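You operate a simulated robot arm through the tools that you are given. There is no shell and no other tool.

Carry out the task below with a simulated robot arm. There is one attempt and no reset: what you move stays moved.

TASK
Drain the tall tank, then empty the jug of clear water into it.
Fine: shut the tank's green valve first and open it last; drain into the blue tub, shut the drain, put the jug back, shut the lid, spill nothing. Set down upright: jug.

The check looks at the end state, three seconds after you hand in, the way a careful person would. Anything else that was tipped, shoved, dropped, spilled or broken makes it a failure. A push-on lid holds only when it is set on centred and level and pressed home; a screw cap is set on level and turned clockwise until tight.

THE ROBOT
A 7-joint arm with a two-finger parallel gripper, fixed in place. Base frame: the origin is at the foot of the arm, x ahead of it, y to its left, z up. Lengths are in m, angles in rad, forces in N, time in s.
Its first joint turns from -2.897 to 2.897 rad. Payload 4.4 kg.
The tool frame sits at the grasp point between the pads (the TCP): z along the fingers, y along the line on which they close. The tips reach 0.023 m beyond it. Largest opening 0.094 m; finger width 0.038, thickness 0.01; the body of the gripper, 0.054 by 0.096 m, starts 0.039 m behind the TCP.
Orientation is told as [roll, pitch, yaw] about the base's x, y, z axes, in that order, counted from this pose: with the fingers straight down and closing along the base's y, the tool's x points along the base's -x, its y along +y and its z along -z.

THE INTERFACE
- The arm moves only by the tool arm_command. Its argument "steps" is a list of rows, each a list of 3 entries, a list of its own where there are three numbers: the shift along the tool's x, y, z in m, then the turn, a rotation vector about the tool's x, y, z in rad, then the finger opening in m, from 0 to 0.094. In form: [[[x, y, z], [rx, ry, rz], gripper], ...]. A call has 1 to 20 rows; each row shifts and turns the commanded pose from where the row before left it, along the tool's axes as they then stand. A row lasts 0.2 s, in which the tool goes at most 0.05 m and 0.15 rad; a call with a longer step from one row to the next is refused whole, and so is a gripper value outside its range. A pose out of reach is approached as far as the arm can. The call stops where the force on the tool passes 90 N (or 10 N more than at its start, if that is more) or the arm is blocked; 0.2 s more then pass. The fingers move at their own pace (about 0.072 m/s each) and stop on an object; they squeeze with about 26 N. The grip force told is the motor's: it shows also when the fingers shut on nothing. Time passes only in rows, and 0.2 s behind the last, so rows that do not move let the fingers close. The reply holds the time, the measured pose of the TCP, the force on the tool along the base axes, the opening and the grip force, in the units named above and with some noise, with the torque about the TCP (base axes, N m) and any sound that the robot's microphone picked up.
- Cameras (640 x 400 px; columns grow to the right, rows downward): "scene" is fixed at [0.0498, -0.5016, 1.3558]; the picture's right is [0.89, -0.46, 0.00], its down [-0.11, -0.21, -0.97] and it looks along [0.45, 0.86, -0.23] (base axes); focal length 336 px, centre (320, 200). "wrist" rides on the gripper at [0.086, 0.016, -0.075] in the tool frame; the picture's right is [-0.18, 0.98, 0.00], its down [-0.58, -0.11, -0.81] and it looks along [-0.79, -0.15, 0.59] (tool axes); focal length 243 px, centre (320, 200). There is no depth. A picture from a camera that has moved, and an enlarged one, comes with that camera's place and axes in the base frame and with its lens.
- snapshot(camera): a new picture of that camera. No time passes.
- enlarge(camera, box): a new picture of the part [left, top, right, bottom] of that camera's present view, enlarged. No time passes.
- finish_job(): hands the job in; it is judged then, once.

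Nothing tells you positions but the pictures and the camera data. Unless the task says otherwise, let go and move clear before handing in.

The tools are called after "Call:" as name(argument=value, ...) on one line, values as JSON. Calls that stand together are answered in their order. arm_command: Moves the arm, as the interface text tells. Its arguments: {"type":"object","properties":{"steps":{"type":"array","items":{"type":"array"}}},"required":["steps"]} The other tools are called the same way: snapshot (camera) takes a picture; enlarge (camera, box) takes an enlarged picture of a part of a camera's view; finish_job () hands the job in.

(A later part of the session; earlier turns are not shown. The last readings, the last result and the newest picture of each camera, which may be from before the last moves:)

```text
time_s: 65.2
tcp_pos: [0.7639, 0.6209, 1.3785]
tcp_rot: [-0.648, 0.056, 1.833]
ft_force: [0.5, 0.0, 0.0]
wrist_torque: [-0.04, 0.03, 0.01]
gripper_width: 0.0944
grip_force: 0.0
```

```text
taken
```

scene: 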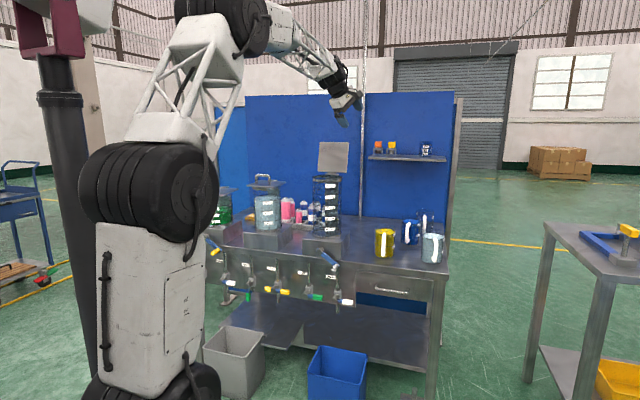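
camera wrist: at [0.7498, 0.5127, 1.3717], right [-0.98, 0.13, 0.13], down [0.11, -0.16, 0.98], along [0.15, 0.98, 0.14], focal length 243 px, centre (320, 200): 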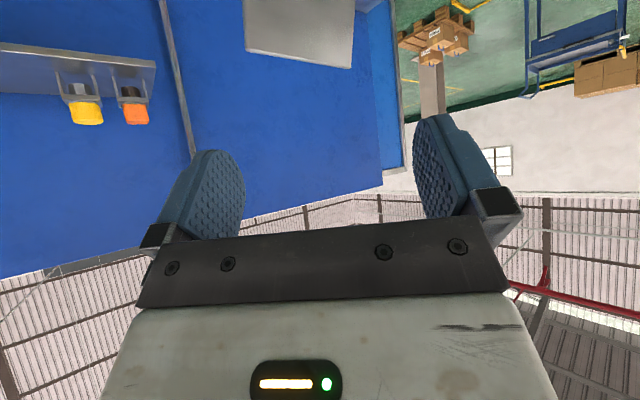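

Call:
arm_command(steps=[[[0, 0, 0], [0.073, 0.1032, -0.073], 0.094], [[0, 0, 0], [0.073, 0.1032, -0.073], 0.094], [[0, 0, 0], [0.073, 0.1032, -0.073], 0.094], [[0, 0, 0], [0.073, 0.1032, -0.073], 0.094], [[0, 0, 0], [0.073, 0.1032, -0.073], 0.094], [[0, 0, 0], [0.073, 0.1032, -0.073], 0.094], [[0, 0, 0], [0.073, 0.1032, -0.073], 0.094], [[0, 0, 0], [0, 0, 0], 0.094]])

Call:
snapshot(camera="scene")

Call:
snapshot(camera="wrist")

```text
time_s: 67.0
tcp_pos: [0.7652, 0.6205, 1.3791]
tcp_rot: [-1.375, 0.872, 1.467]
ft_force: [-0.6, 0.0, 0.2]
wrist_torque: [0.0, 0.0, -0.04]
gripper_width: 0.094
grip_force: 0.0
```

```text
taken
```

scene: 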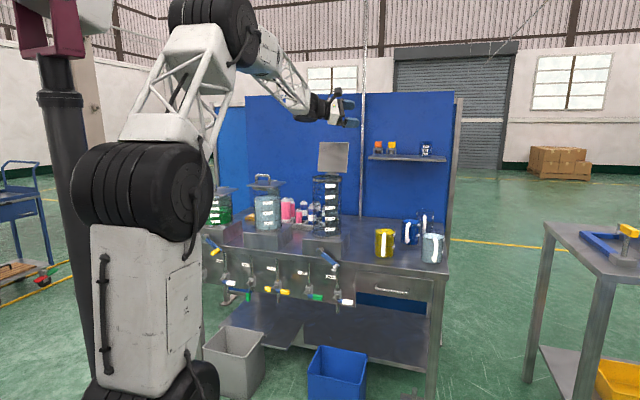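

```text
taken
camera wrist: at [0.6845, 0.5744, 1.444], right [-0.26, -0.6, -0.76], down [-0.71, 0.65, -0.28], along [0.66, 0.47, -0.59], focal length 243 px, centre (320, 200)
```

wrist: 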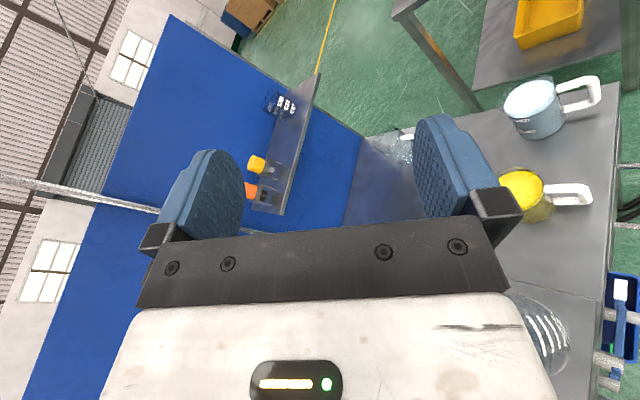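

The rehearsal worked: the arm reaches a full 117° tip to the left with no limit flagged. I'll return to level and go back toward the jug.

Call:
arm_command(steps=[[[0, 0, 0], [-0.073, -0.1032, 0.073], 0.094], [[0, 0, 0], [-0.073, -0.1032, 0.073], 0.094], [[0, 0, 0], [-0.073, -0.1032, 0.073], 0.094], [[0, 0, 0], [-0.073, -0.1032, 0.073], 0.094], [[0, 0, 0], [-0.073, -0.1032, 0.073], 0.094], [[0, 0, 0], [-0.073, -0.1032, 0.073], 0.094], [[0, 0, 0], [-0.073, -0.1032, 0.073], 0.094], [[0, 0, 0], [-0.073, -0.1032, 0.073], 0.094], [[0, 0, 0], [-0.073, -0.1032, 0.073], 0.094], [[0, 0, 0], [-0.073, -0.1032, 0.073], 0.094], [[0, 0, 0], [-0.073, -0.1032, 0.073], 0.094], [[0, 0, 0], [-0.073, -0.1032, 0.073], 0.094], [[0, 0, 0], [-0.073, -0.1032, 0.073], 0.094], [[0, 0, 0], [-0.073, -0.1032, 0.073], 0.094], [[0, 0, 0], [0, 0, 0], 0.094]])

Call:
arm_command(steps=[[[0.0366, -0.0109, -0.0204], [0, 0, 0], 0.094], [[0.0366, -0.0109, -0.0204], [0, 0, 0], 0.094], [[0.0366, -0.0109, -0.0204], [0, 0, 0], 0.094], [[0.0366, -0.0109, -0.0204], [0, 0, 0], 0.094], [[0.0366, -0.0109, -0.0204], [0, 0, 0], 0.094], [[0.0366, -0.0109, -0.0204], [0, 0, 0], 0.094], [[0.0366, -0.0109, -0.0204], [0, 0, 0], 0.094], [[0, 0, 0], [0.1046, 0, 0.1045], 0.094], [[0, 0, 0], [0.1046, 0, 0.1045], 0.094], [[0, 0, 0], [0.1046, 0, 0.1045], 0.094], [[0, 0, 0], [0.1046, 0, 0.1045], 0.094], [[0, 0, 0], [0.1046, 0, 0.1045], 0.094], [[0, 0, 0], [0.1046, 0, 0.1045], 0.094], [[0, 0, 0], [0.1046, 0, 0.1045], 0.094], [[0, 0, 0], [0.1046, 0, 0.1045], 0.094], [[0, 0, 0], [0, 0.085, 0], 0.094], [[0, 0, 0], [0, 0, 0], 0.094]])

```text
time_s: 70.2
tcp_pos: [0.7661, 0.6218, 1.379]
tcp_rot: [0.004, -0.788, 1.569]
ft_force: [-0.5, 0.2, -0.4]
wrist_torque: [-0.03, 0.0, 0.0]
gripper_width: 0.0938
grip_force: 0.1
```

```text
time_s: 73.8
tcp_pos: [0.8409, 0.3406, 1.2979]
tcp_rot: [0.002, -0.699, 0.387]
ft_force: [-0.3, -0.8, 0.1]
wrist_torque: [-0.01, -0.03, -0.05]
gripper_width: 0.0942
grip_force: 0.0
```

Call:
arm_command(steps=[[[0.0117, 0, 0.0426], [0, 0, 0], 0.094], [[0.0117, 0, 0.0426], [0, 0, 0], 0.094], [[0.0117, 0, 0.0426], [0, 0, 0], 0.094], [[0.0117, 0, 0.0426], [0, 0, 0], 0.094], [[0.0117, 0, 0.0426], [0, 0, 0], 0.094], [[0.0117, 0, 0.0426], [0, 0, 0], 0.094], [[0.0117, 0, 0.0426], [0, 0, 0], 0.094], [[0.0117, 0, 0.0426], [0, 0, 0], 0.094], [[0, 0, 0], [0, 0, 0], 0.094]])

Call:
snapshot(camera="wrist")

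Call:
enlarge(camera="wrist", box=[190, 0, 450, 162])

Call:
enlarge(camera="scene", box=[390, 190, 470, 270])

```text
time_s: 75.8
tcp_pos: [0.9778, 0.3982, 0.9748]
tcp_rot: [0.001, -0.7, 0.387]
ft_force: [-0.2, 0.1, 0.4]
wrist_torque: [0.01, 0.01, -0.02]
gripper_width: 0.0939
grip_force: 0.0
```

```text
taken
camera wrist: at [0.8669, 0.3714, 0.9772], right [-0.24, 0.96, 0.12], down [-0.03, -0.13, 0.99], along [0.97, 0.24, 0.06], focal length 243 px, centre (320, 200)
```

wrist: 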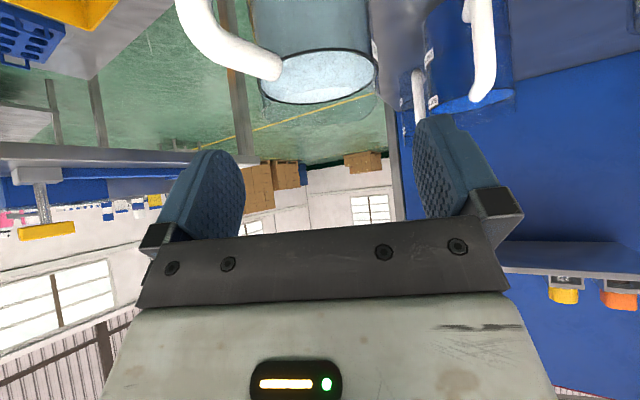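

```text
2.46 times, centred on (320, 81) of wrist
camera zoom: at [0.8669, 0.3714, 0.9772], right [-0.24, 0.96, 0.12], down [-0.03, -0.13, 0.99], along [0.97, 0.24, 0.06], focal length 597 px, centre (320, 493)
```

zoom: 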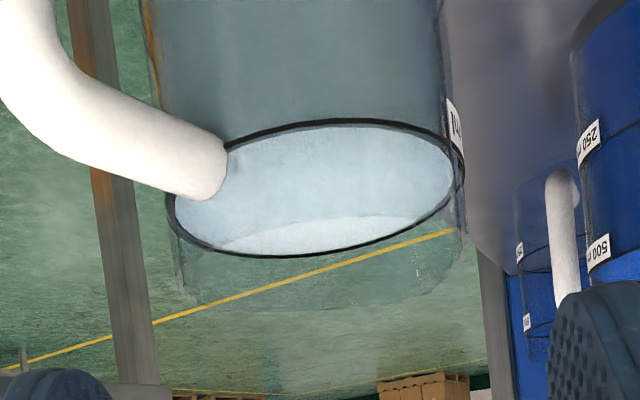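

```text
5.00 times, centred on (430, 230) of scene
camera zoom: at [0.0498, -0.5016, 1.3558], right [0.89, -0.46, 0.0], down [-0.11, -0.21, -0.97], along [0.45, 0.86, -0.23], focal length 1678 px, centre (-230, 50)
```

zoom: 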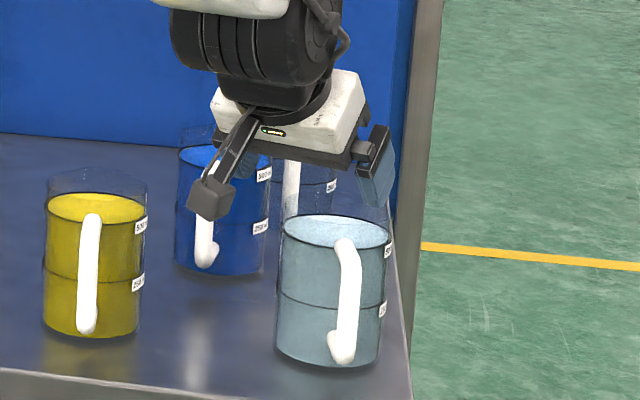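

The jug centre is at about (1.044, 0.423), rim at z≈0.92, and the gripper is within 2 mm sideways. I'll advance slowly along the tool axis to straddle the rim, checking partway.

Call:
arm_command(steps=[[[-0.0005, -0.0007, 0.0158], [0, 0, 0], 0.094], [[-0.0005, -0.0007, 0.0158], [0, 0, 0], 0.094], [[-0.0005, -0.0006, 0.0158], [0, 0, 0], 0.094], [[0, 0, 0], [0, 0, 0], 0.094]])

Call:
snapshot(camera="wrist")

Call:
enlarge(camera="scene", box=[390, 190, 470, 270])

```text
time_s: 76.8
tcp_pos: [1.0076, 0.4073, 0.941]
tcp_rot: [0.002, -0.7, 0.388]
ft_force: [0.2, 0.1, -0.3]
wrist_torque: [-0.01, 0.03, 0.0]
gripper_width: 0.0939
grip_force: 0.1
```

```text
taken
camera wrist: at [0.8959, 0.3798, 0.9423], right [-0.24, 0.96, 0.12], down [-0.03, -0.13, 0.99], along [0.97, 0.24, 0.06], focal length 243 px, centre (320, 200)
```

wrist: 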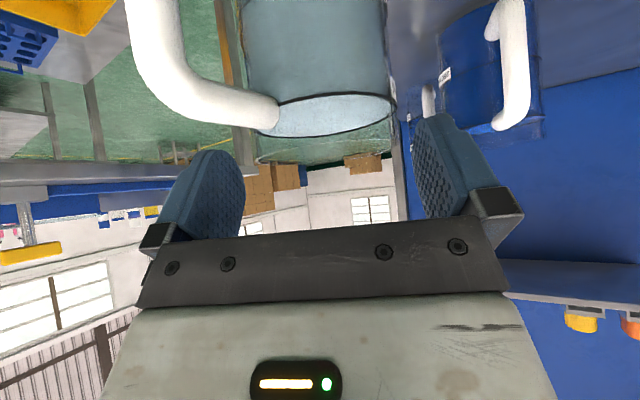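

```text
5.00 times, centred on (430, 230) of scene
camera zoom: at [0.0498, -0.5016, 1.3558], right [0.89, -0.46, 0.0], down [-0.11, -0.21, -0.97], along [0.45, 0.86, -0.23], focal length 1678 px, centre (-230, 50)
```

zoom: 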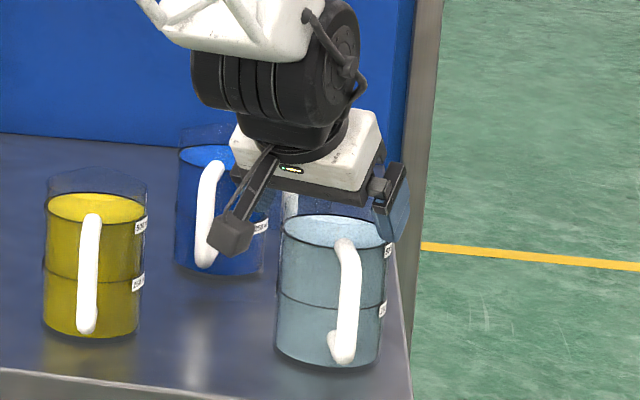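

Call:
enlarge(camera="wrist", box=[190, 40, 450, 202])

```text
2.46 times, centred on (320, 121) of wrist
camera zoom: at [0.8959, 0.3798, 0.9423], right [-0.24, 0.96, 0.12], down [-0.03, -0.13, 0.99], along [0.97, 0.24, 0.06], focal length 597 px, centre (320, 394)
```

zoom: 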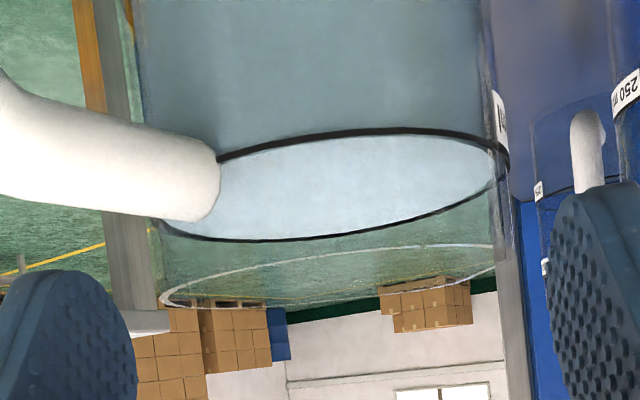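

Still centred to about 1 mm. I'll advance the rest of the way.

Call:
arm_command(steps=[[[-0.001, 0, 0.0169], [0, 0, 0], 0.094], [[-0.001, 0, 0.0169], [0, 0, 0], 0.094], [[-0.001, 0, 0.0169], [0, 0, 0], 0.094], [[0, 0, 0], [0, 0, 0], 0.094]])

Call:
enlarge(camera="wrist", box=[150, 40, 490, 252])

Call:
enlarge(camera="scene", box=[390, 190, 470, 270])

```text
time_s: 77.8
tcp_pos: [1.0392, 0.4212, 0.9071]
tcp_rot: [0.001, -0.702, 0.388]
ft_force: [-10.1, -1.9, 27.8]
wrist_torque: [-0.57, 0.85, -0.13]
gripper_width: 0.094
grip_force: 0.1
```

```text
1.88 times, centred on (320, 146) of wrist
camera zoom: at [0.9293, 0.3932, 0.9086], right [-0.24, 0.96, 0.12], down [-0.03, -0.13, 0.99], along [0.97, 0.24, 0.06], focal length 457 px, centre (320, 302)
```

zoom: 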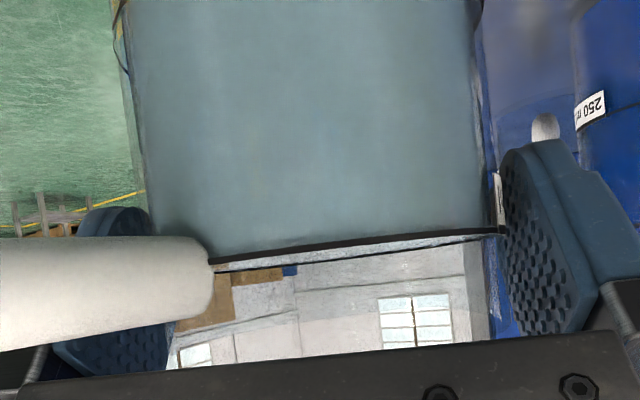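

```text
5.00 times, centred on (430, 230) of scene
camera zoom: at [0.0498, -0.5016, 1.3558], right [0.89, -0.46, 0.0], down [-0.11, -0.21, -0.97], along [0.45, 0.86, -0.23], focal length 1678 px, centre (-230, 50)
```

zoom: 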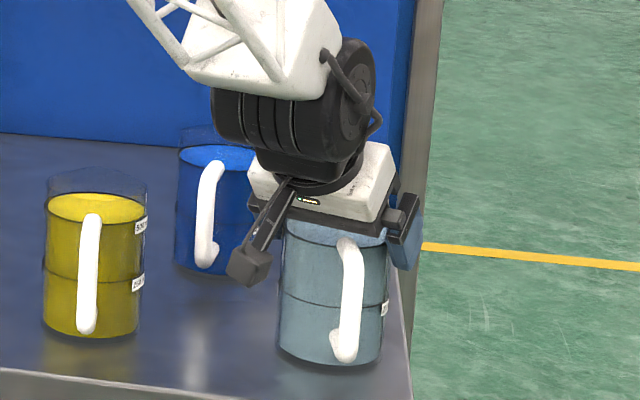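

The palm is touching the rim (about 28 N), so the rim is slightly higher than I estimated. I'll back off 5 mm along the tool axis.

Call:
arm_command(steps=[[[0, 0, -0.003], [0, 0, 0], 0.094], [[0, 0, -0.003], [0, 0, 0], 0.094], [[0, 0, 0], [0, 0, 0], 0.094]])

Call:
enlarge(camera="wrist", box=[150, 40, 490, 252])

Call:
enlarge(camera="scene", box=[390, 190, 470, 270])

```text
time_s: 78.6
tcp_pos: [1.0373, 0.4173, 0.9079]
tcp_rot: [0.001, -0.696, 0.388]
ft_force: [-0.4, -0.2, 0.1]
wrist_torque: [0.03, 0.03, 0.01]
gripper_width: 0.0939
grip_force: 0.0
```

```text
1.88 times, centred on (320, 146) of wrist
camera zoom: at [0.9265, 0.3904, 0.9098], right [-0.24, 0.96, 0.12], down [-0.03, -0.13, 0.99], along [0.97, 0.24, 0.06], focal length 457 px, centre (320, 302)
```

zoom: 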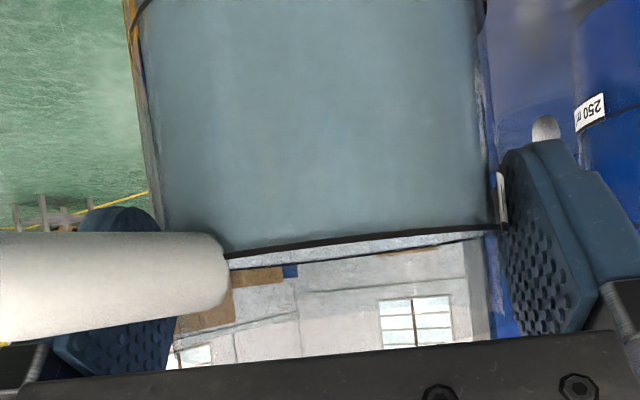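

```text
5.00 times, centred on (430, 230) of scene
camera zoom: at [0.0498, -0.5016, 1.3558], right [0.89, -0.46, 0.0], down [-0.11, -0.21, -0.97], along [0.45, 0.86, -0.23], focal length 1678 px, centre (-230, 50)
```

zoom: 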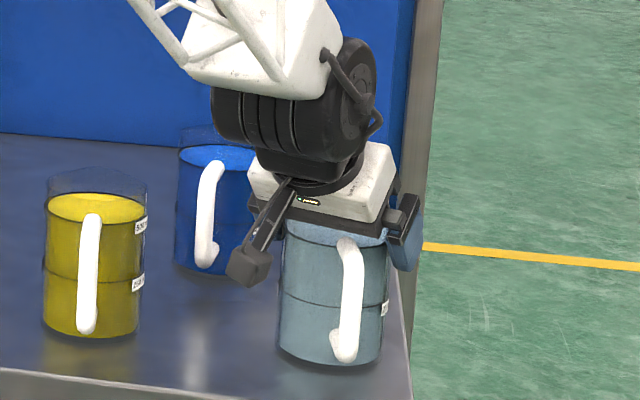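

Free of contact and centred. Closing on the jug.

Call:
arm_command(steps=[[[0, 0, 0], [0, 0, 0], 0.05], [[0, 0, 0], [0, 0, 0], 0.05], [[0, 0, 0], [0, 0, 0], 0.05], [[0, 0, 0], [0, 0, 0], 0.05]])

Call:
enlarge(camera="wrist", box=[150, 40, 490, 252])

```text
time_s: 79.6
tcp_pos: [1.0377, 0.4188, 0.9088]
tcp_rot: [0.002, -0.698, 0.388]
ft_force: [-0.7, 0.8, 0.6]
wrist_torque: [0.01, 0.06, -0.04]
gripper_width: 0.0841
grip_force: 26.1
```

```text
1.88 times, centred on (320, 146) of wrist
camera zoom: at [0.9266, 0.3905, 0.9102], right [-0.24, 0.96, 0.12], down [-0.03, -0.13, 0.99], along [0.97, 0.24, 0.06], focal length 457 px, centre (320, 302)
```

zoom: 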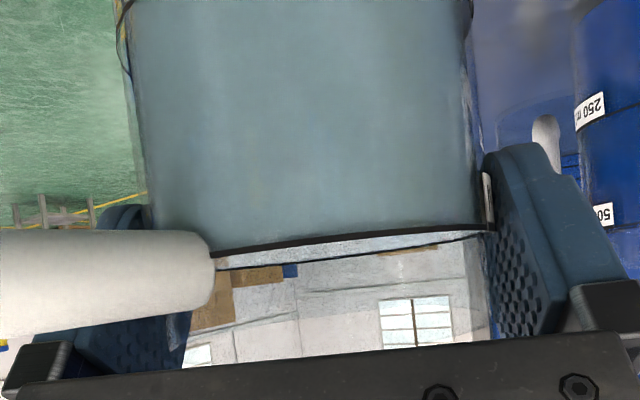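

The grip holds at 84 mm with 26 N. I'll lift slowly and check.

Call:
arm_command(steps=[[[-0.0032, 0, -0.0038], [0, 0, 0], 0.05], [[-0.0064, 0, -0.0077], [0, 0, 0], 0.05], [[-0.0064, 0, -0.0077], [0, 0, 0], 0.05], [[-0.0064, 0, -0.0077], [0, 0, 0], 0.05], [[0, 0, 0], [0, 0, 0], 0.05]])

Call:
enlarge(camera="wrist", box=[150, 40, 490, 252])

Call:
enlarge(camera="scene", box=[390, 190, 470, 270])

```text
time_s: 80.8
tcp_pos: [1.0377, 0.4192, 0.9444]
tcp_rot: [0.002, -0.698, 0.388]
ft_force: [-0.4, -0.1, -5.4]
wrist_torque: [0.06, -0.03, 0.08]
gripper_width: 0.0844
grip_force: 25.9
```

```text
1.88 times, centred on (320, 146) of wrist
camera zoom: at [0.9273, 0.392, 0.9456], right [-0.24, 0.96, 0.12], down [-0.03, -0.13, 0.99], along [0.97, 0.24, 0.06], focal length 457 px, centre (320, 302)
```

zoom: 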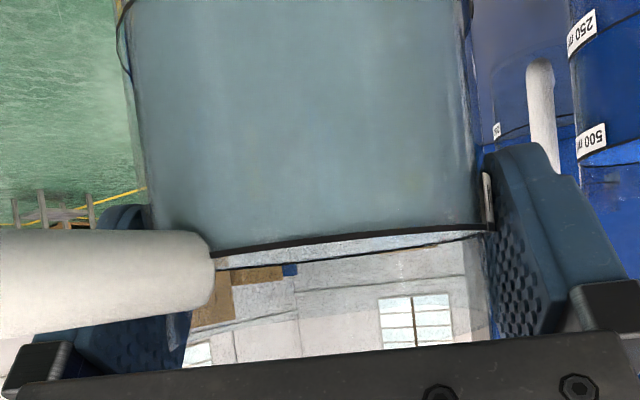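

```text
5.00 times, centred on (430, 230) of scene
camera zoom: at [0.0498, -0.5016, 1.3558], right [0.89, -0.46, 0.0], down [-0.11, -0.21, -0.97], along [0.45, 0.86, -0.23], focal length 1678 px, centre (-230, 50)
```

zoom: 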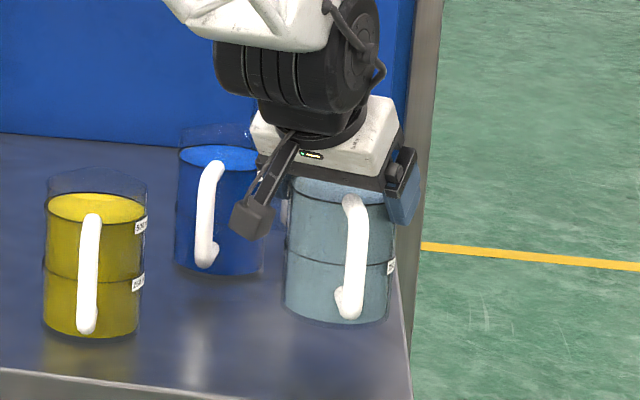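

The jug is held firmly (5.4 N of weight, no slip). I'll carry it up and back slowly while keeping it upright.

Call:
arm_command(steps=[[[-0.0019, 0, -0.012], [0, 0, 0], 0.05], [[-0.00384, 0, -0.02408], [0, 0, 0], 0.05], [[-0.00384, 0, -0.02408], [0, 0, 0], 0.05], [[-0.00384, 0, -0.02408], [0, 0, 0], 0.05], [[-0.00384, 0, -0.02408], [0, 0, 0], 0.05], [[-0.00384, 0, -0.02408], [0, 0, 0], 0.05], [[-0.00384, 0, -0.02408], [0, 0, 0], 0.05], [[-0.00384, 0, -0.02408], [0, 0, 0], 0.05], [[-0.00384, 0, -0.02408], [0, 0, 0], 0.05], [[-0.00384, 0, -0.02408], [0, 0, 0], 0.05], [[-0.00384, 0, -0.02408], [0, 0, 0], 0.05], [[-0.00384, 0, -0.02408], [0, 0, 0], 0.05], [[-0.00384, 0, -0.02408], [0, 0, 0], 0.05], [[-0.00384, 0, -0.02408], [0, 0, 0], 0.05], [[-0.00384, 0, -0.02408], [0, 0, 0], 0.05], [[-0.00384, 0, -0.02408], [0, 0, 0], 0.05], [[-0.00384, 0, -0.02408], [0, 0, 0], 0.05], [[-0.0019, 0, -0.012], [0, 0, 0], 0.05], [[0, 0, 0], [0, 0, 0], 0.05]])

Call:
snapshot(camera="scene")

```text
time_s: 84.8
tcp_pos: [0.8377, 0.3385, 1.2997]
tcp_rot: [0.002, -0.699, 0.388]
ft_force: [0.6, -0.6, -5.3]
wrist_torque: [0.07, -0.03, 0.02]
gripper_width: 0.0843
grip_force: 26.5
```

```text
taken
```

scene: 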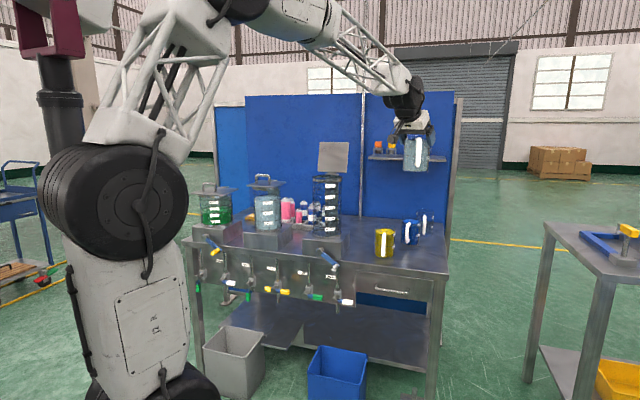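

Call:
arm_command(steps=[[[0, 0, 0], [-0.0634, 0, -0.0754], 0.05], [[0, 0, 0], [-0.0634, 0, -0.0754], 0.05], [[0, 0, 0], [-0.0634, 0, -0.0754], 0.05], [[0, 0, 0], [-0.0634, 0, -0.0754], 0.05], [[0, 0, 0], [-0.0634, 0, -0.0754], 0.05], [[0, 0, 0], [-0.0634, 0, -0.0754], 0.05], [[0, 0, 0], [-0.0634, 0, -0.0754], 0.05], [[0, 0, 0], [-0.0634, 0, -0.0754], 0.05], [[0, 0, 0], [-0.0634, 0, -0.0754], 0.05], [[0, 0, 0], [-0.0634, 0, -0.0754], 0.05], [[0, 0, 0], [-0.0634, 0, -0.0754], 0.05], [[0, 0, 0], [-0.0634, 0, -0.0754], 0.05], [[0, 0, 0], [0, 0, 0], 0.05]])

Call:
snapshot(camera="scene")

```text
time_s: 87.6
tcp_pos: [0.8396, 0.3373, 1.2984]
tcp_rot: [0.001, -0.701, 1.572]
ft_force: [0.6, 0.8, -5.4]
wrist_torque: [0.03, 0.03, 0.03]
gripper_width: 0.0843
grip_force: 25.9
```

```text
taken
```

scene: 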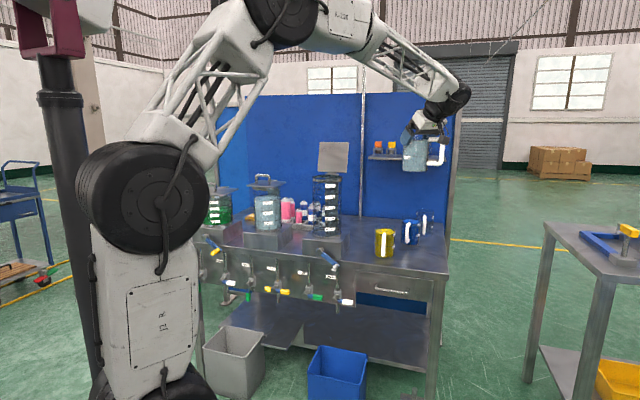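

The jug stays upright and its handle now points away from the tank. I'll carry it to the right side of the open tank.

Call:
arm_command(steps=[[[-0.0077, 0.0005, 0.008], [0, 0, 0], 0.05], [[-0.0154, 0.0009, 0.016], [0, 0, 0], 0.05], [[-0.0154, 0.0009, 0.016], [0, 0, 0], 0.05], [[-0.0154, 0.0009, 0.016], [0, 0, 0], 0.05], [[-0.0154, 0.0009, 0.016], [0, 0, 0], 0.05], [[-0.0154, 0.0009, 0.016], [0, 0, 0], 0.05], [[-0.0154, 0.0009, 0.016], [0, 0, 0], 0.05], [[-0.0154, 0.0009, 0.016], [0, 0, 0], 0.05], [[-0.0154, 0.0009, 0.016], [0, 0, 0], 0.05], [[-0.0154, 0.0009, 0.016], [0, 0, 0], 0.05], [[-0.0154, 0.0009, 0.016], [0, 0, 0], 0.05], [[-0.0154, 0.0009, 0.016], [0, 0, 0], 0.05], [[-0.0077, 0.0005, 0.008], [0, 0, 0], 0.05], [[0, 0, 0], [0, 0, 0], 0.05]])

Call:
snapshot(camera="scene")

Call:
enlarge(camera="scene", box=[290, 100, 440, 194])

Call:
snapshot(camera="wrist")

```text
time_s: 90.6
tcp_pos: [0.8292, 0.6032, 1.2729]
tcp_rot: [-0.001, -0.7, 1.57]
ft_force: [-0.3, -0.3, -5.9]
wrist_torque: [0.1, 0.05, 0.0]
gripper_width: 0.0844
grip_force: 26.4
```

```text
taken
```

scene: 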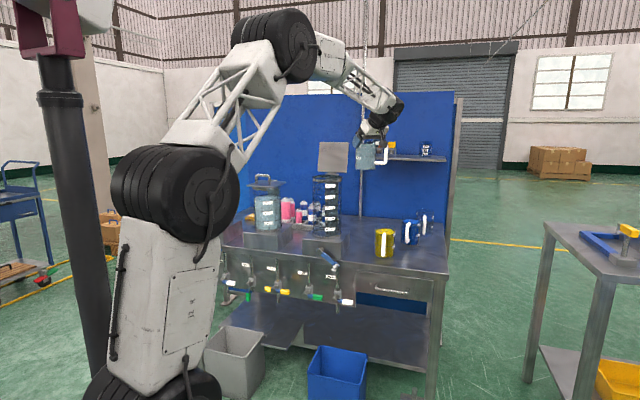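

```text
4.26 times, centred on (365, 147) of scene
camera zoom: at [0.0498, -0.5016, 1.3558], right [0.89, -0.46, 0.0], down [-0.11, -0.21, -0.97], along [0.45, 0.86, -0.23], focal length 1428 px, centre (128, 426)
```

zoom: 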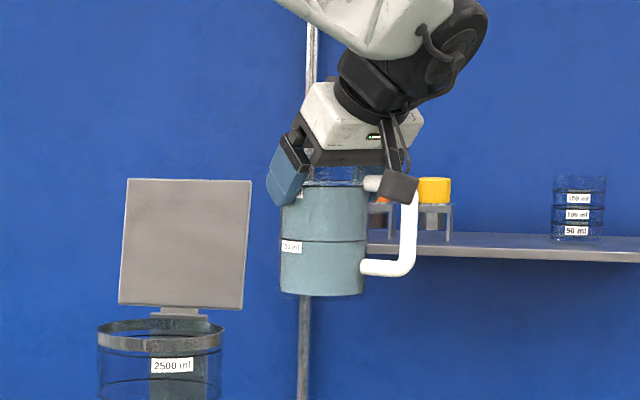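

```text
taken
camera wrist: at [0.8132, 0.489, 1.2735], right [-0.98, 0.14, 0.12], down [0.11, -0.08, 0.99], along [0.15, 0.99, 0.06], focal length 243 px, centre (320, 200)
```

wrist: 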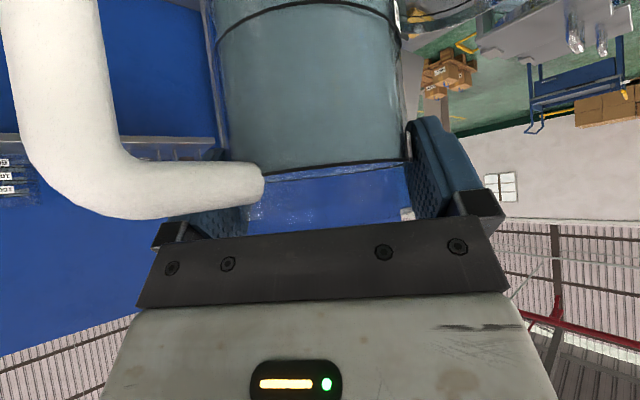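

The jug is beside the open tank. I'll pre-tilt it by 15° (below spilling) and bring its lip over the opening.

Call:
arm_command(steps=[[[0, 0, 0], [0.0354, 0.0463, -0.0298], 0.05], [[0, 0, 0], [0.0354, 0.0463, -0.0298], 0.05], [[0, 0, 0], [0.0354, 0.0463, -0.0298], 0.05], [[0, 0, 0], [0.0354, 0.0463, -0.0298], 0.05], [[-0.0121, 0.0133, 0.0063], [0, 0, 0], 0.05], [[-0.0121, 0.0133, 0.0063], [0, 0, 0], 0.05], [[-0.0121, 0.0133, 0.0063], [0, 0, 0], 0.05], [[-0.0121, 0.0133, 0.0063], [0, 0, 0], 0.05], [[0, 0, 0], [0, 0, 0], 0.05]])

Call:
enlarge(camera="scene", box=[280, 110, 410, 191])

Call:
snapshot(camera="wrist")

```text
time_s: 92.6
tcp_pos: [0.7731, 0.6568, 1.2652]
tcp_rot: [-0.212, -0.505, 1.69]
ft_force: [-0.1, -0.1, -5.8]
wrist_torque: [0.12, 0.1, -0.01]
gripper_width: 0.0841
grip_force: 25.4
```

```text
4.92 times, centred on (345, 150) of scene
camera zoom: at [0.0498, -0.5016, 1.3558], right [0.89, -0.46, 0.0], down [-0.11, -0.21, -0.97], along [0.45, 0.86, -0.23], focal length 1652 px, centre (197, 444)
```

zoom: 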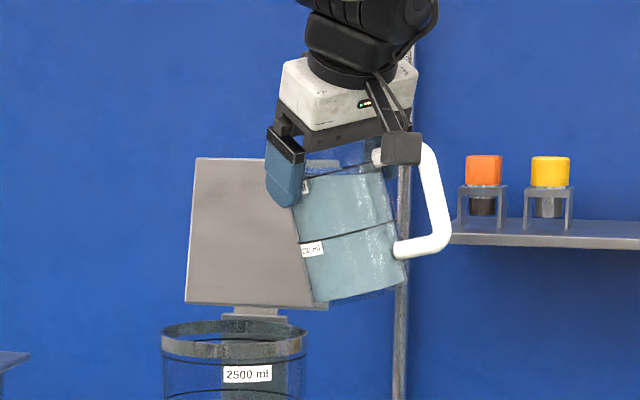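

```text
taken
camera wrist: at [0.7564, 0.5438, 1.2841], right [-0.99, 0.14, -0.09], down [-0.08, 0.11, 0.99], along [0.15, 0.98, -0.1], focal length 243 px, centre (320, 200)
```

wrist: 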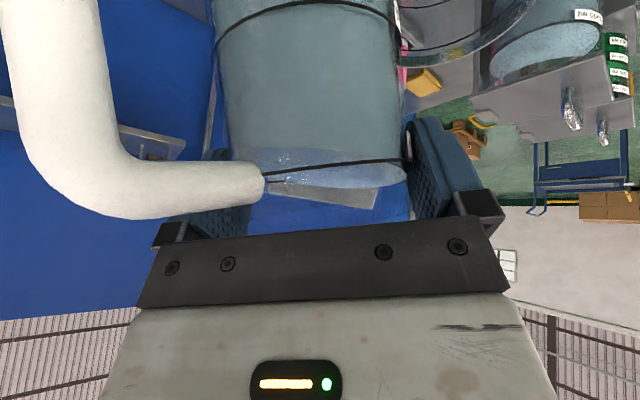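

The lip is over the right part of the opening and nothing has spilled. I'll tilt to 25° while lowering the lip, then check again before pouring.

Call:
arm_command(steps=[[[0.0035, 0.0017, 0.0067], [0.0236, 0.0309, -0.0199], 0.05], [[0.0035, 0.0017, 0.0067], [0.0236, 0.0309, -0.0199], 0.05], [[0.0037, 0.0029, 0.0091], [0.0236, 0.0309, -0.0199], 0.05], [[0.0037, 0.0029, 0.0091], [0.0236, 0.0309, -0.0199], 0.05], [[0, 0, 0], [0, 0, 0], 0.05]])

Call:
enlarge(camera="scene", box=[280, 110, 410, 191])

Call:
enlarge(camera="wrist", box=[190, 0, 510, 200])

```text
time_s: 93.8
tcp_pos: [0.7741, 0.6551, 1.2289]
tcp_rot: [-0.324, -0.363, 1.739]
ft_force: [0.0, -0.3, -5.6]
wrist_torque: [0.12, 0.09, -0.01]
gripper_width: 0.0844
grip_force: 26.3
```

```text
4.92 times, centred on (345, 150) of scene
camera zoom: at [0.0498, -0.5016, 1.3558], right [0.89, -0.46, 0.0], down [-0.11, -0.21, -0.97], along [0.45, 0.86, -0.23], focal length 1652 px, centre (197, 444)
```

zoom: 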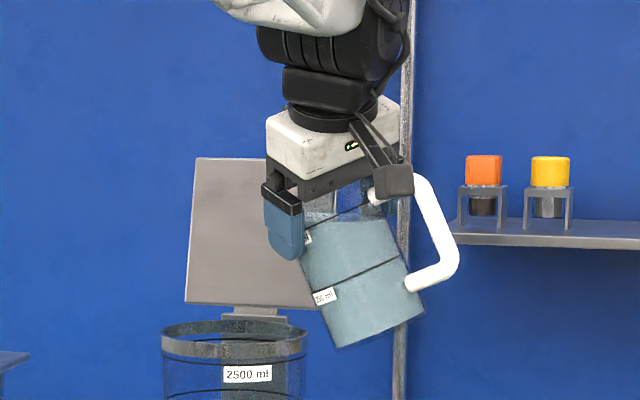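

```text
2.00 times, centred on (350, 100) of wrist
camera zoom: at [0.7534, 0.5471, 1.2584], right [-0.97, 0.12, -0.23], down [-0.2, 0.23, 0.95], along [0.17, 0.97, -0.2], focal length 485 px, centre (260, 400)
```

zoom: 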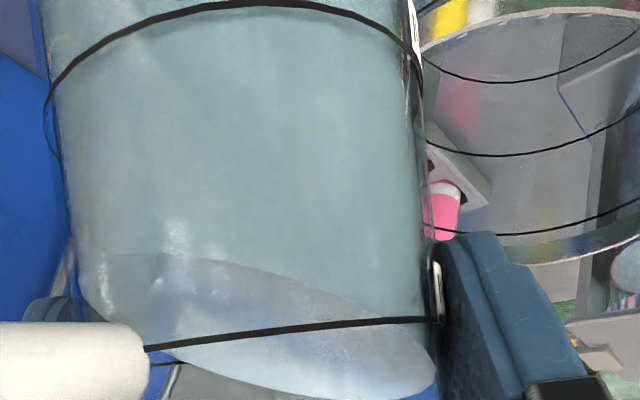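

Water is just at the lip. Now I'll pour slowly, keeping the lip over the opening.

Call:
arm_command(steps=[[[0.0014, 0.0019, 0.0046], [0.0157, 0.0206, -0.0133], 0.05], [[0.0014, 0.0019, 0.0046], [0.0157, 0.0206, -0.0133], 0.05], [[0.0014, 0.0019, 0.0046], [0.0157, 0.0206, -0.0133], 0.05], [[0.0001, 0.001, 0.0016], [0.0157, 0.0206, -0.0133], 0.05], [[0.0001, 0.001, 0.0016], [0.0157, 0.0206, -0.0133], 0.05], [[0.0001, 0.001, 0.0016], [0.0157, 0.0206, -0.0133], 0.05]])

Call:
enlarge(camera="scene", box=[280, 130, 410, 211])

Call:
enlarge(camera="wrist", box=[190, 0, 510, 200])

```text
time_s: 95.2
tcp_pos: [0.7715, 0.6576, 1.2083]
tcp_rot: [-0.427, -0.22, 1.767]
ft_force: [0.4, -0.4, -6.3]
wrist_torque: [0.16, 0.12, 0.01]
gripper_width: 0.0839
grip_force: 25.8
```

```text
4.92 times, centred on (345, 170) of scene
camera zoom: at [0.0498, -0.5016, 1.3558], right [0.89, -0.46, 0.0], down [-0.11, -0.21, -0.97], along [0.45, 0.86, -0.23], focal length 1652 px, centre (197, 345)
```

zoom: 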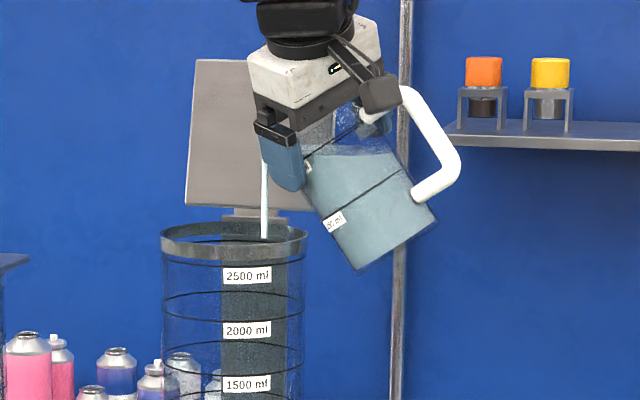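

```text
2.00 times, centred on (350, 100) of wrist
camera zoom: at [0.747, 0.5539, 1.2485], right [-0.93, 0.09, -0.36], down [-0.31, 0.34, 0.89], along [0.2, 0.93, -0.29], focal length 485 px, centre (260, 400)
```

zoom: 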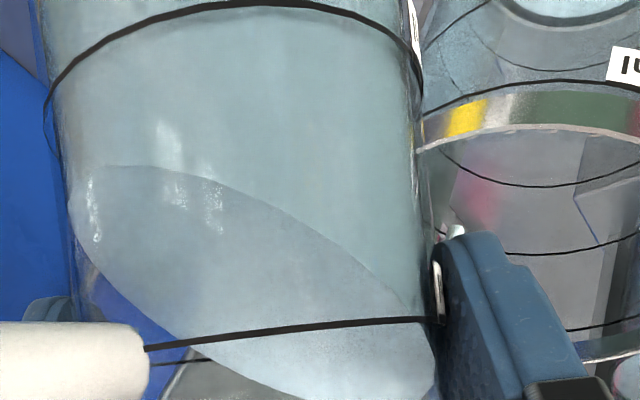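

The stream falls well inside the tank. I'll keep pouring.

Call:
arm_command(steps=[[[-0.0002, 0.0008, 0.001], [0.0157, 0.0206, -0.0133], 0.05], [[-0.0002, 0.0008, 0.001], [0.0157, 0.0206, -0.0133], 0.05], [[-0.0002, 0.0008, 0.001], [0.0157, 0.0206, -0.0133], 0.05], [[-0.0005, 0.0007, 0.0005], [0.0157, 0.0206, -0.0133], 0.05], [[-0.0005, 0.0007, 0.0005], [0.0157, 0.0206, -0.0133], 0.05], [[-0.0005, 0.0007, 0.0005], [0.0157, 0.0206, -0.0133], 0.05], [[-0.0007, 0.0007, 0.0004], [0.0157, 0.0206, -0.0133], 0.05], [[-0.0007, 0.0007, 0.0004], [0.0157, 0.0206, -0.0133], 0.05], [[-0.0006, 0.0008, 0.0003], [0.0157, 0.0206, -0.0133], 0.05]])

Call:
enlarge(camera="scene", box=[280, 130, 410, 211])

```text
time_s: 97.2
tcp_pos: [0.7676, 0.663, 1.1991]
tcp_rot: [-0.573, 0.0, 1.783]
ft_force: [-0.2, -0.5, -4.9]
wrist_torque: [0.15, 0.14, 0.02]
gripper_width: 0.0842
grip_force: 26.1
```

```text
4.92 times, centred on (345, 170) of scene
camera zoom: at [0.0498, -0.5016, 1.3558], right [0.89, -0.46, 0.0], down [-0.11, -0.21, -0.97], along [0.45, 0.86, -0.23], focal length 1652 px, centre (197, 345)
```

zoom: 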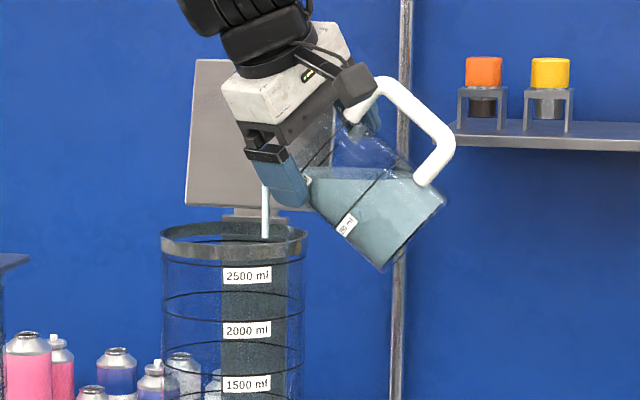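

Call:
arm_command(steps=[[[-0.0008, 0.0005, -0.0002], [0.0157, 0.0206, -0.0133], 0.05], [[-0.0008, 0.0005, -0.0002], [0.0157, 0.0206, -0.0133], 0.05], [[-0.0008, 0.0005, -0.0002], [0.0157, 0.0206, -0.0133], 0.05], [[-0.0008, 0.0005, -0.0002], [0.0157, 0.0206, -0.0133], 0.05], [[-0.0008, 0.0005, -0.0002], [0.0157, 0.0206, -0.0133], 0.05], [[-0.0008, 0.0005, -0.0002], [0.0157, 0.0206, -0.0133], 0.05], [[-0.0009, 0.0001, -0.0008], [0.0157, 0.0206, -0.0133], 0.05], [[-0.0009, 0.0001, -0.0008], [0.0157, 0.0206, -0.0133], 0.05], [[-0.0009, 0.0001, -0.0008], [0.0157, 0.0206, -0.0133], 0.05], [[-0.0009, 0.0001, -0.0008], [0.0157, 0.0206, -0.0133], 0.05], [[-0.0009, 0.0001, -0.0008], [0.0157, 0.0206, -0.0133], 0.05], [[-0.0009, 0.0001, -0.0008], [0.0157, 0.0206, -0.0133], 0.05]])

Call:
enlarge(camera="scene", box=[280, 130, 410, 211])

```text
time_s: 99.8
tcp_pos: [0.7575, 0.672, 1.2016]
tcp_rot: [-0.767, 0.293, 1.756]
ft_force: [0.3, -0.6, -2.5]
wrist_torque: [0.12, 0.05, 0.01]
gripper_width: 0.0838
grip_force: 25.2
```

```text
4.92 times, centred on (345, 170) of scene
camera zoom: at [0.0498, -0.5016, 1.3558], right [0.89, -0.46, 0.0], down [-0.11, -0.21, -0.97], along [0.45, 0.86, -0.23], focal length 1652 px, centre (197, 345)
```

zoom: 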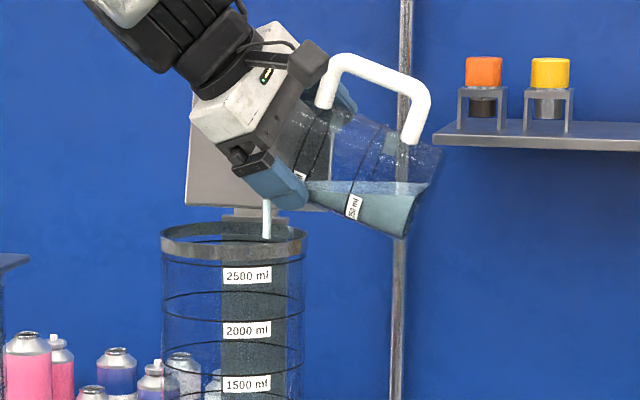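

Call:
arm_command(steps=[[[-0.001, 0.0002, -0.0009], [0.0157, 0.0206, -0.0133], 0.05], [[-0.001, 0.0002, -0.0009], [0.0157, 0.0206, -0.0133], 0.05], [[-0.001, 0.0002, -0.0009], [0.0157, 0.0206, -0.0133], 0.05], [[-0.001, 0.0002, -0.0009], [0.0157, 0.0206, -0.0133], 0.05], [[-0.001, 0.0002, -0.0009], [0.0157, 0.0206, -0.0133], 0.05], [[-0.001, 0.0002, -0.0009], [0.0157, 0.0206, -0.0133], 0.05], [[-0.0009, -0.0001, -0.0011], [0.0157, 0.0206, -0.0133], 0.05], [[-0.0009, -0.0001, -0.0011], [0.0157, 0.0206, -0.0133], 0.05], [[-0.0009, -0.0001, -0.0011], [0.0157, 0.0206, -0.0133], 0.05], [[-0.0009, 0, -0.0011], [0.0157, 0.0206, -0.0133], 0.05], [[-0.0009, 0, -0.0011], [0.0157, 0.0206, -0.0133], 0.05], [[-0.0009, 0, -0.0011], [0.0157, 0.0206, -0.0133], 0.05]])

Call:
enlarge(camera="scene", box=[280, 130, 410, 211])

```text
time_s: 102.4
tcp_pos: [0.7456, 0.6834, 1.2017]
tcp_rot: [-0.996, 0.574, 1.659]
ft_force: [0.4, 0.1, -1.2]
wrist_torque: [0.04, 0.04, 0.01]
gripper_width: 0.0839
grip_force: 26.4
```

```text
4.92 times, centred on (345, 170) of scene
camera zoom: at [0.0498, -0.5016, 1.3558], right [0.89, -0.46, 0.0], down [-0.11, -0.21, -0.97], along [0.45, 0.86, -0.23], focal length 1652 px, centre (197, 345)
```

zoom: 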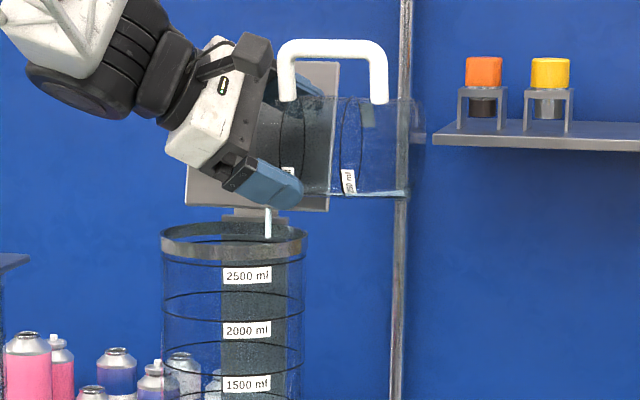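

Nearly empty. I'll tip past level to about 115° and hold so it drains out completely.

Call:
arm_command(steps=[[[-0.0012, -0.0004, -0.002], [0.0236, 0.0309, -0.0199], 0.05], [[-0.0012, -0.0004, -0.002], [0.0236, 0.0309, -0.0199], 0.05], [[-0.0011, -0.0004, -0.0019], [0.0236, 0.0309, -0.0199], 0.05], [[-0.0011, -0.0004, -0.0019], [0.0236, 0.0309, -0.0199], 0.05], [[-0.0012, -0.0004, -0.002], [0.0236, 0.0309, -0.0199], 0.05], [[-0.0012, -0.0004, -0.002], [0.0236, 0.0309, -0.0199], 0.05], [[-0.001, -0.0005, -0.002], [0.0236, 0.0309, -0.0199], 0.05], [[-0.001, -0.0005, -0.002], [0.0236, 0.0309, -0.0199], 0.05], [[-0.0011, -0.0004, -0.002], [0.0236, 0.0309, -0.0199], 0.05], [[-0.0011, -0.0004, -0.002], [0.0236, 0.0309, -0.0199], 0.05], [[0, 0, 0], [0, 0, 0], 0.05], [[0, 0, 0], [0, 0, 0], 0.05], [[0, 0, 0], [0, 0, 0], 0.05], [[0, 0, 0], [0, 0, 0], 0.05], [[0, 0, 0], [0, 0, 0], 0.05], [[0, 0, 0], [0, 0, 0], 0.05], [[0, 0, 0], [0, 0, 0], 0.05], [[0, 0, 0], [0, 0, 0], 0.05]])

Call:
enlarge(camera="scene", box=[280, 130, 410, 211])

Call:
snapshot(camera="wrist")

Call:
enlarge(camera="scene", box=[270, 170, 400, 251])

```text
time_s: 106.2
tcp_pos: [0.7298, 0.6989, 1.2038]
tcp_rot: [-1.43, 0.868, 1.368]
ft_force: [0.0, -0.2, -1.0]
wrist_torque: [0.03, 0.0, -0.01]
gripper_width: 0.0837
grip_force: 26.0
```

```text
4.92 times, centred on (345, 170) of scene
camera zoom: at [0.0498, -0.5016, 1.3558], right [0.89, -0.46, 0.0], down [-0.11, -0.21, -0.97], along [0.45, 0.86, -0.23], focal length 1652 px, centre (197, 345)
```

zoom: 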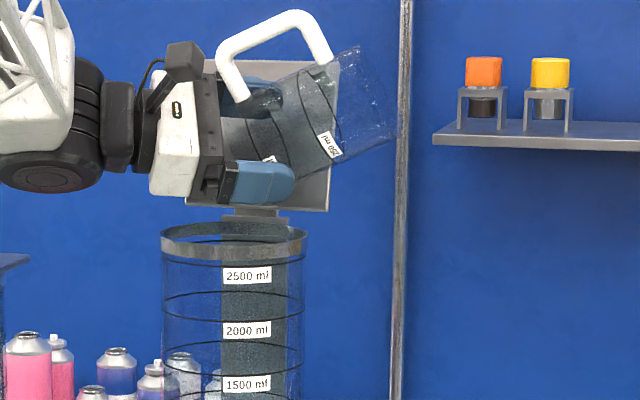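

```text
taken
camera wrist: at [0.6451, 0.6566, 1.2659], right [-0.26, -0.58, -0.77], down [-0.66, 0.69, -0.3], along [0.71, 0.43, -0.56], focal length 243 px, centre (320, 200)
```

wrist: 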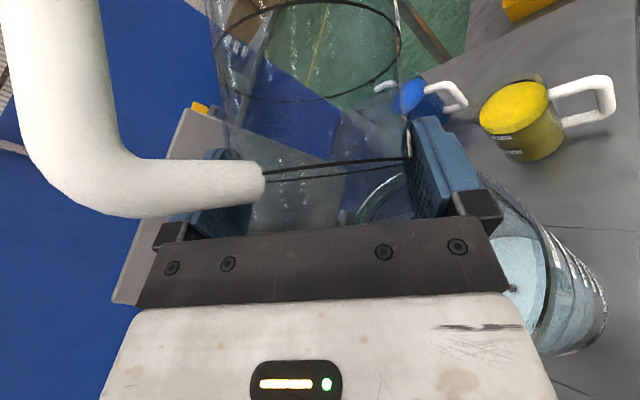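

```text
4.92 times, centred on (335, 210) of scene
camera zoom: at [0.0498, -0.5016, 1.3558], right [0.89, -0.46, 0.0], down [-0.11, -0.21, -0.97], along [0.45, 0.86, -0.23], focal length 1652 px, centre (246, 148)
```

zoom: 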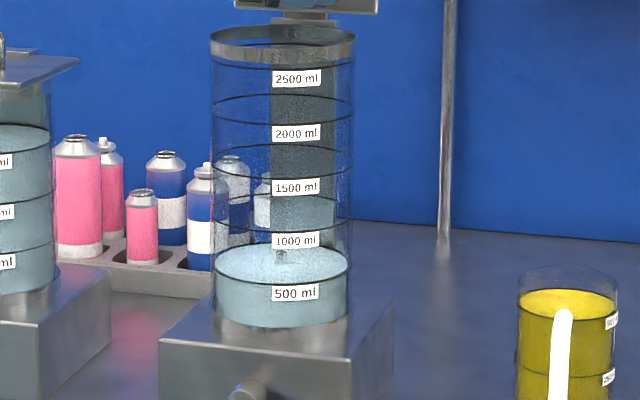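

The jug is empty and the tank holds about 500 ml of clear water, with nothing spilled. I'll raise the jug clear and turn it upright again.

Call:
arm_command(steps=[[[0, 0, 0], [0, 0, 0], 0.05], [[0, 0, 0], [0, 0, 0], 0.05], [[0, 0, 0], [0, 0, 0], 0.05], [[0, 0, 0], [0, 0, 0], 0.05], [[0, 0, 0], [0, 0, 0], 0.05], [[0.019, -0.016, -0.0022], [0, 0, 0], 0.05], [[0.019, -0.016, -0.0022], [0, 0, 0], 0.05], [[0.019, -0.016, -0.0022], [0, 0, 0], 0.05], [[0.019, -0.016, -0.0022], [0, 0, 0], 0.05], [[0, 0, 0], [0, 0, 0], 0.05]])

Call:
arm_command(steps=[[[0, 0, 0], [-0.0775, -0.1014, 0.0653], 0.05], [[0, 0, 0], [-0.0775, -0.1014, 0.0653], 0.05], [[0, 0, 0], [-0.0775, -0.1014, 0.0653], 0.05], [[0, 0, 0], [-0.0775, -0.1014, 0.0653], 0.05], [[0, 0, 0], [-0.0775, -0.1014, 0.0653], 0.05], [[0, 0, 0], [-0.0775, -0.1014, 0.0653], 0.05], [[0, 0, 0], [-0.0775, -0.1014, 0.0653], 0.05], [[0, 0, 0], [-0.0775, -0.1014, 0.0653], 0.05], [[0, 0, 0], [-0.0775, -0.1014, 0.0653], 0.05], [[0, 0, 0], [-0.0775, -0.1014, 0.0653], 0.05], [[0, 0, 0], [-0.0775, -0.1014, 0.0653], 0.05], [[0, 0, 0], [-0.0775, -0.1014, 0.0653], 0.05], [[0, 0, 0], [-0.0775, -0.1014, 0.0653], 0.05], [[0, 0, 0], [-0.0775, -0.1014, 0.0653], 0.05], [[0, 0, 0], [0, 0, 0], 0.05]])

Call:
enlarge(camera="scene", box=[270, 100, 430, 200])

```text
time_s: 108.4
tcp_pos: [0.732, 0.703, 1.3017]
tcp_rot: [-1.431, 0.867, 1.365]
ft_force: [0.2, 0.7, -0.6]
wrist_torque: [0.0, 0.02, -0.01]
gripper_width: 0.0839
grip_force: 26.2
```

```text
time_s: 111.6
tcp_pos: [0.7306, 0.6996, 1.3044]
tcp_rot: [0.0, -0.699, 1.569]
ft_force: [0.3, 0.1, -0.9]
wrist_torque: [0.0, 0.04, 0.01]
gripper_width: 0.0837
grip_force: 26.1
```

```text
4.00 times, centred on (350, 150) of scene
camera zoom: at [0.0498, -0.5016, 1.3558], right [0.89, -0.46, 0.0], down [-0.11, -0.21, -0.97], along [0.45, 0.86, -0.23], focal length 1342 px, centre (200, 400)
```

zoom: 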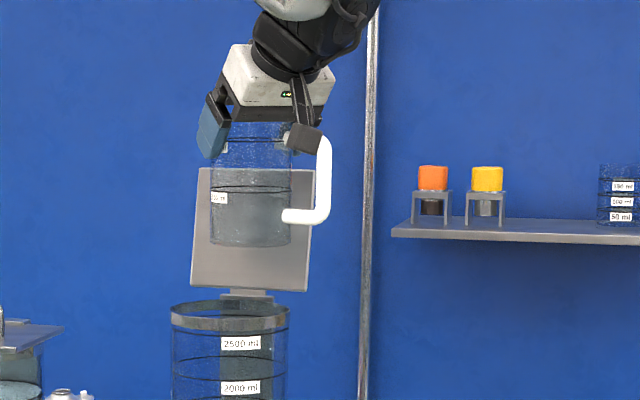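

Call:
arm_command(steps=[[[0.0311, -0.0121, -0.0256], [0, 0, 0], 0.05], [[0.0311, -0.0121, -0.0256], [0, 0, 0], 0.05], [[0.0311, -0.0121, -0.0256], [0, 0, 0], 0.05], [[0.0311, -0.0121, -0.0256], [0, 0, 0], 0.05], [[0.0311, -0.0121, -0.0256], [0, 0, 0], 0.05], [[0.0311, -0.0121, -0.0256], [0, 0, 0], 0.05], [[0.0311, -0.0121, -0.0256], [0, 0, 0], 0.05], [[0.0311, -0.0121, -0.0256], [0, 0, 0], 0.05], [[0.0311, -0.0121, -0.0256], [0, 0, 0], 0.05], [[0, 0, 0], [0.0845, 0, 0.1003], 0.05], [[0, 0, 0], [0.0845, 0, 0.1003], 0.05], [[0, 0, 0], [0.0845, 0, 0.1003], 0.05], [[0, 0, 0], [0.0845, 0, 0.1003], 0.05], [[0, 0, 0], [0.0845, 0, 0.1003], 0.05], [[0, 0, 0], [0.0845, 0, 0.1003], 0.05], [[0, 0, 0], [0.0845, 0, 0.1003], 0.05], [[0, 0, 0], [0.0845, 0, 0.1003], 0.05], [[0, 0, 0], [0.0845, 0, 0.1003], 0.05], [[0, 0, 0], [0, 0, 0], 0.05]])

Call:
snapshot(camera="scene")

```text
time_s: 115.6
tcp_pos: [0.8397, 0.3369, 1.2979]
tcp_rot: [0.0, -0.701, 0.388]
ft_force: [-0.4, 0.7, -1.4]
wrist_torque: [0.03, -0.01, 0.03]
gripper_width: 0.0836
grip_force: 25.8
```

```text
taken
```

scene: 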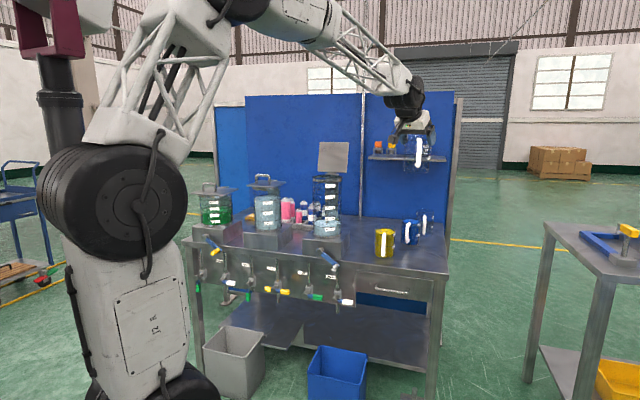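

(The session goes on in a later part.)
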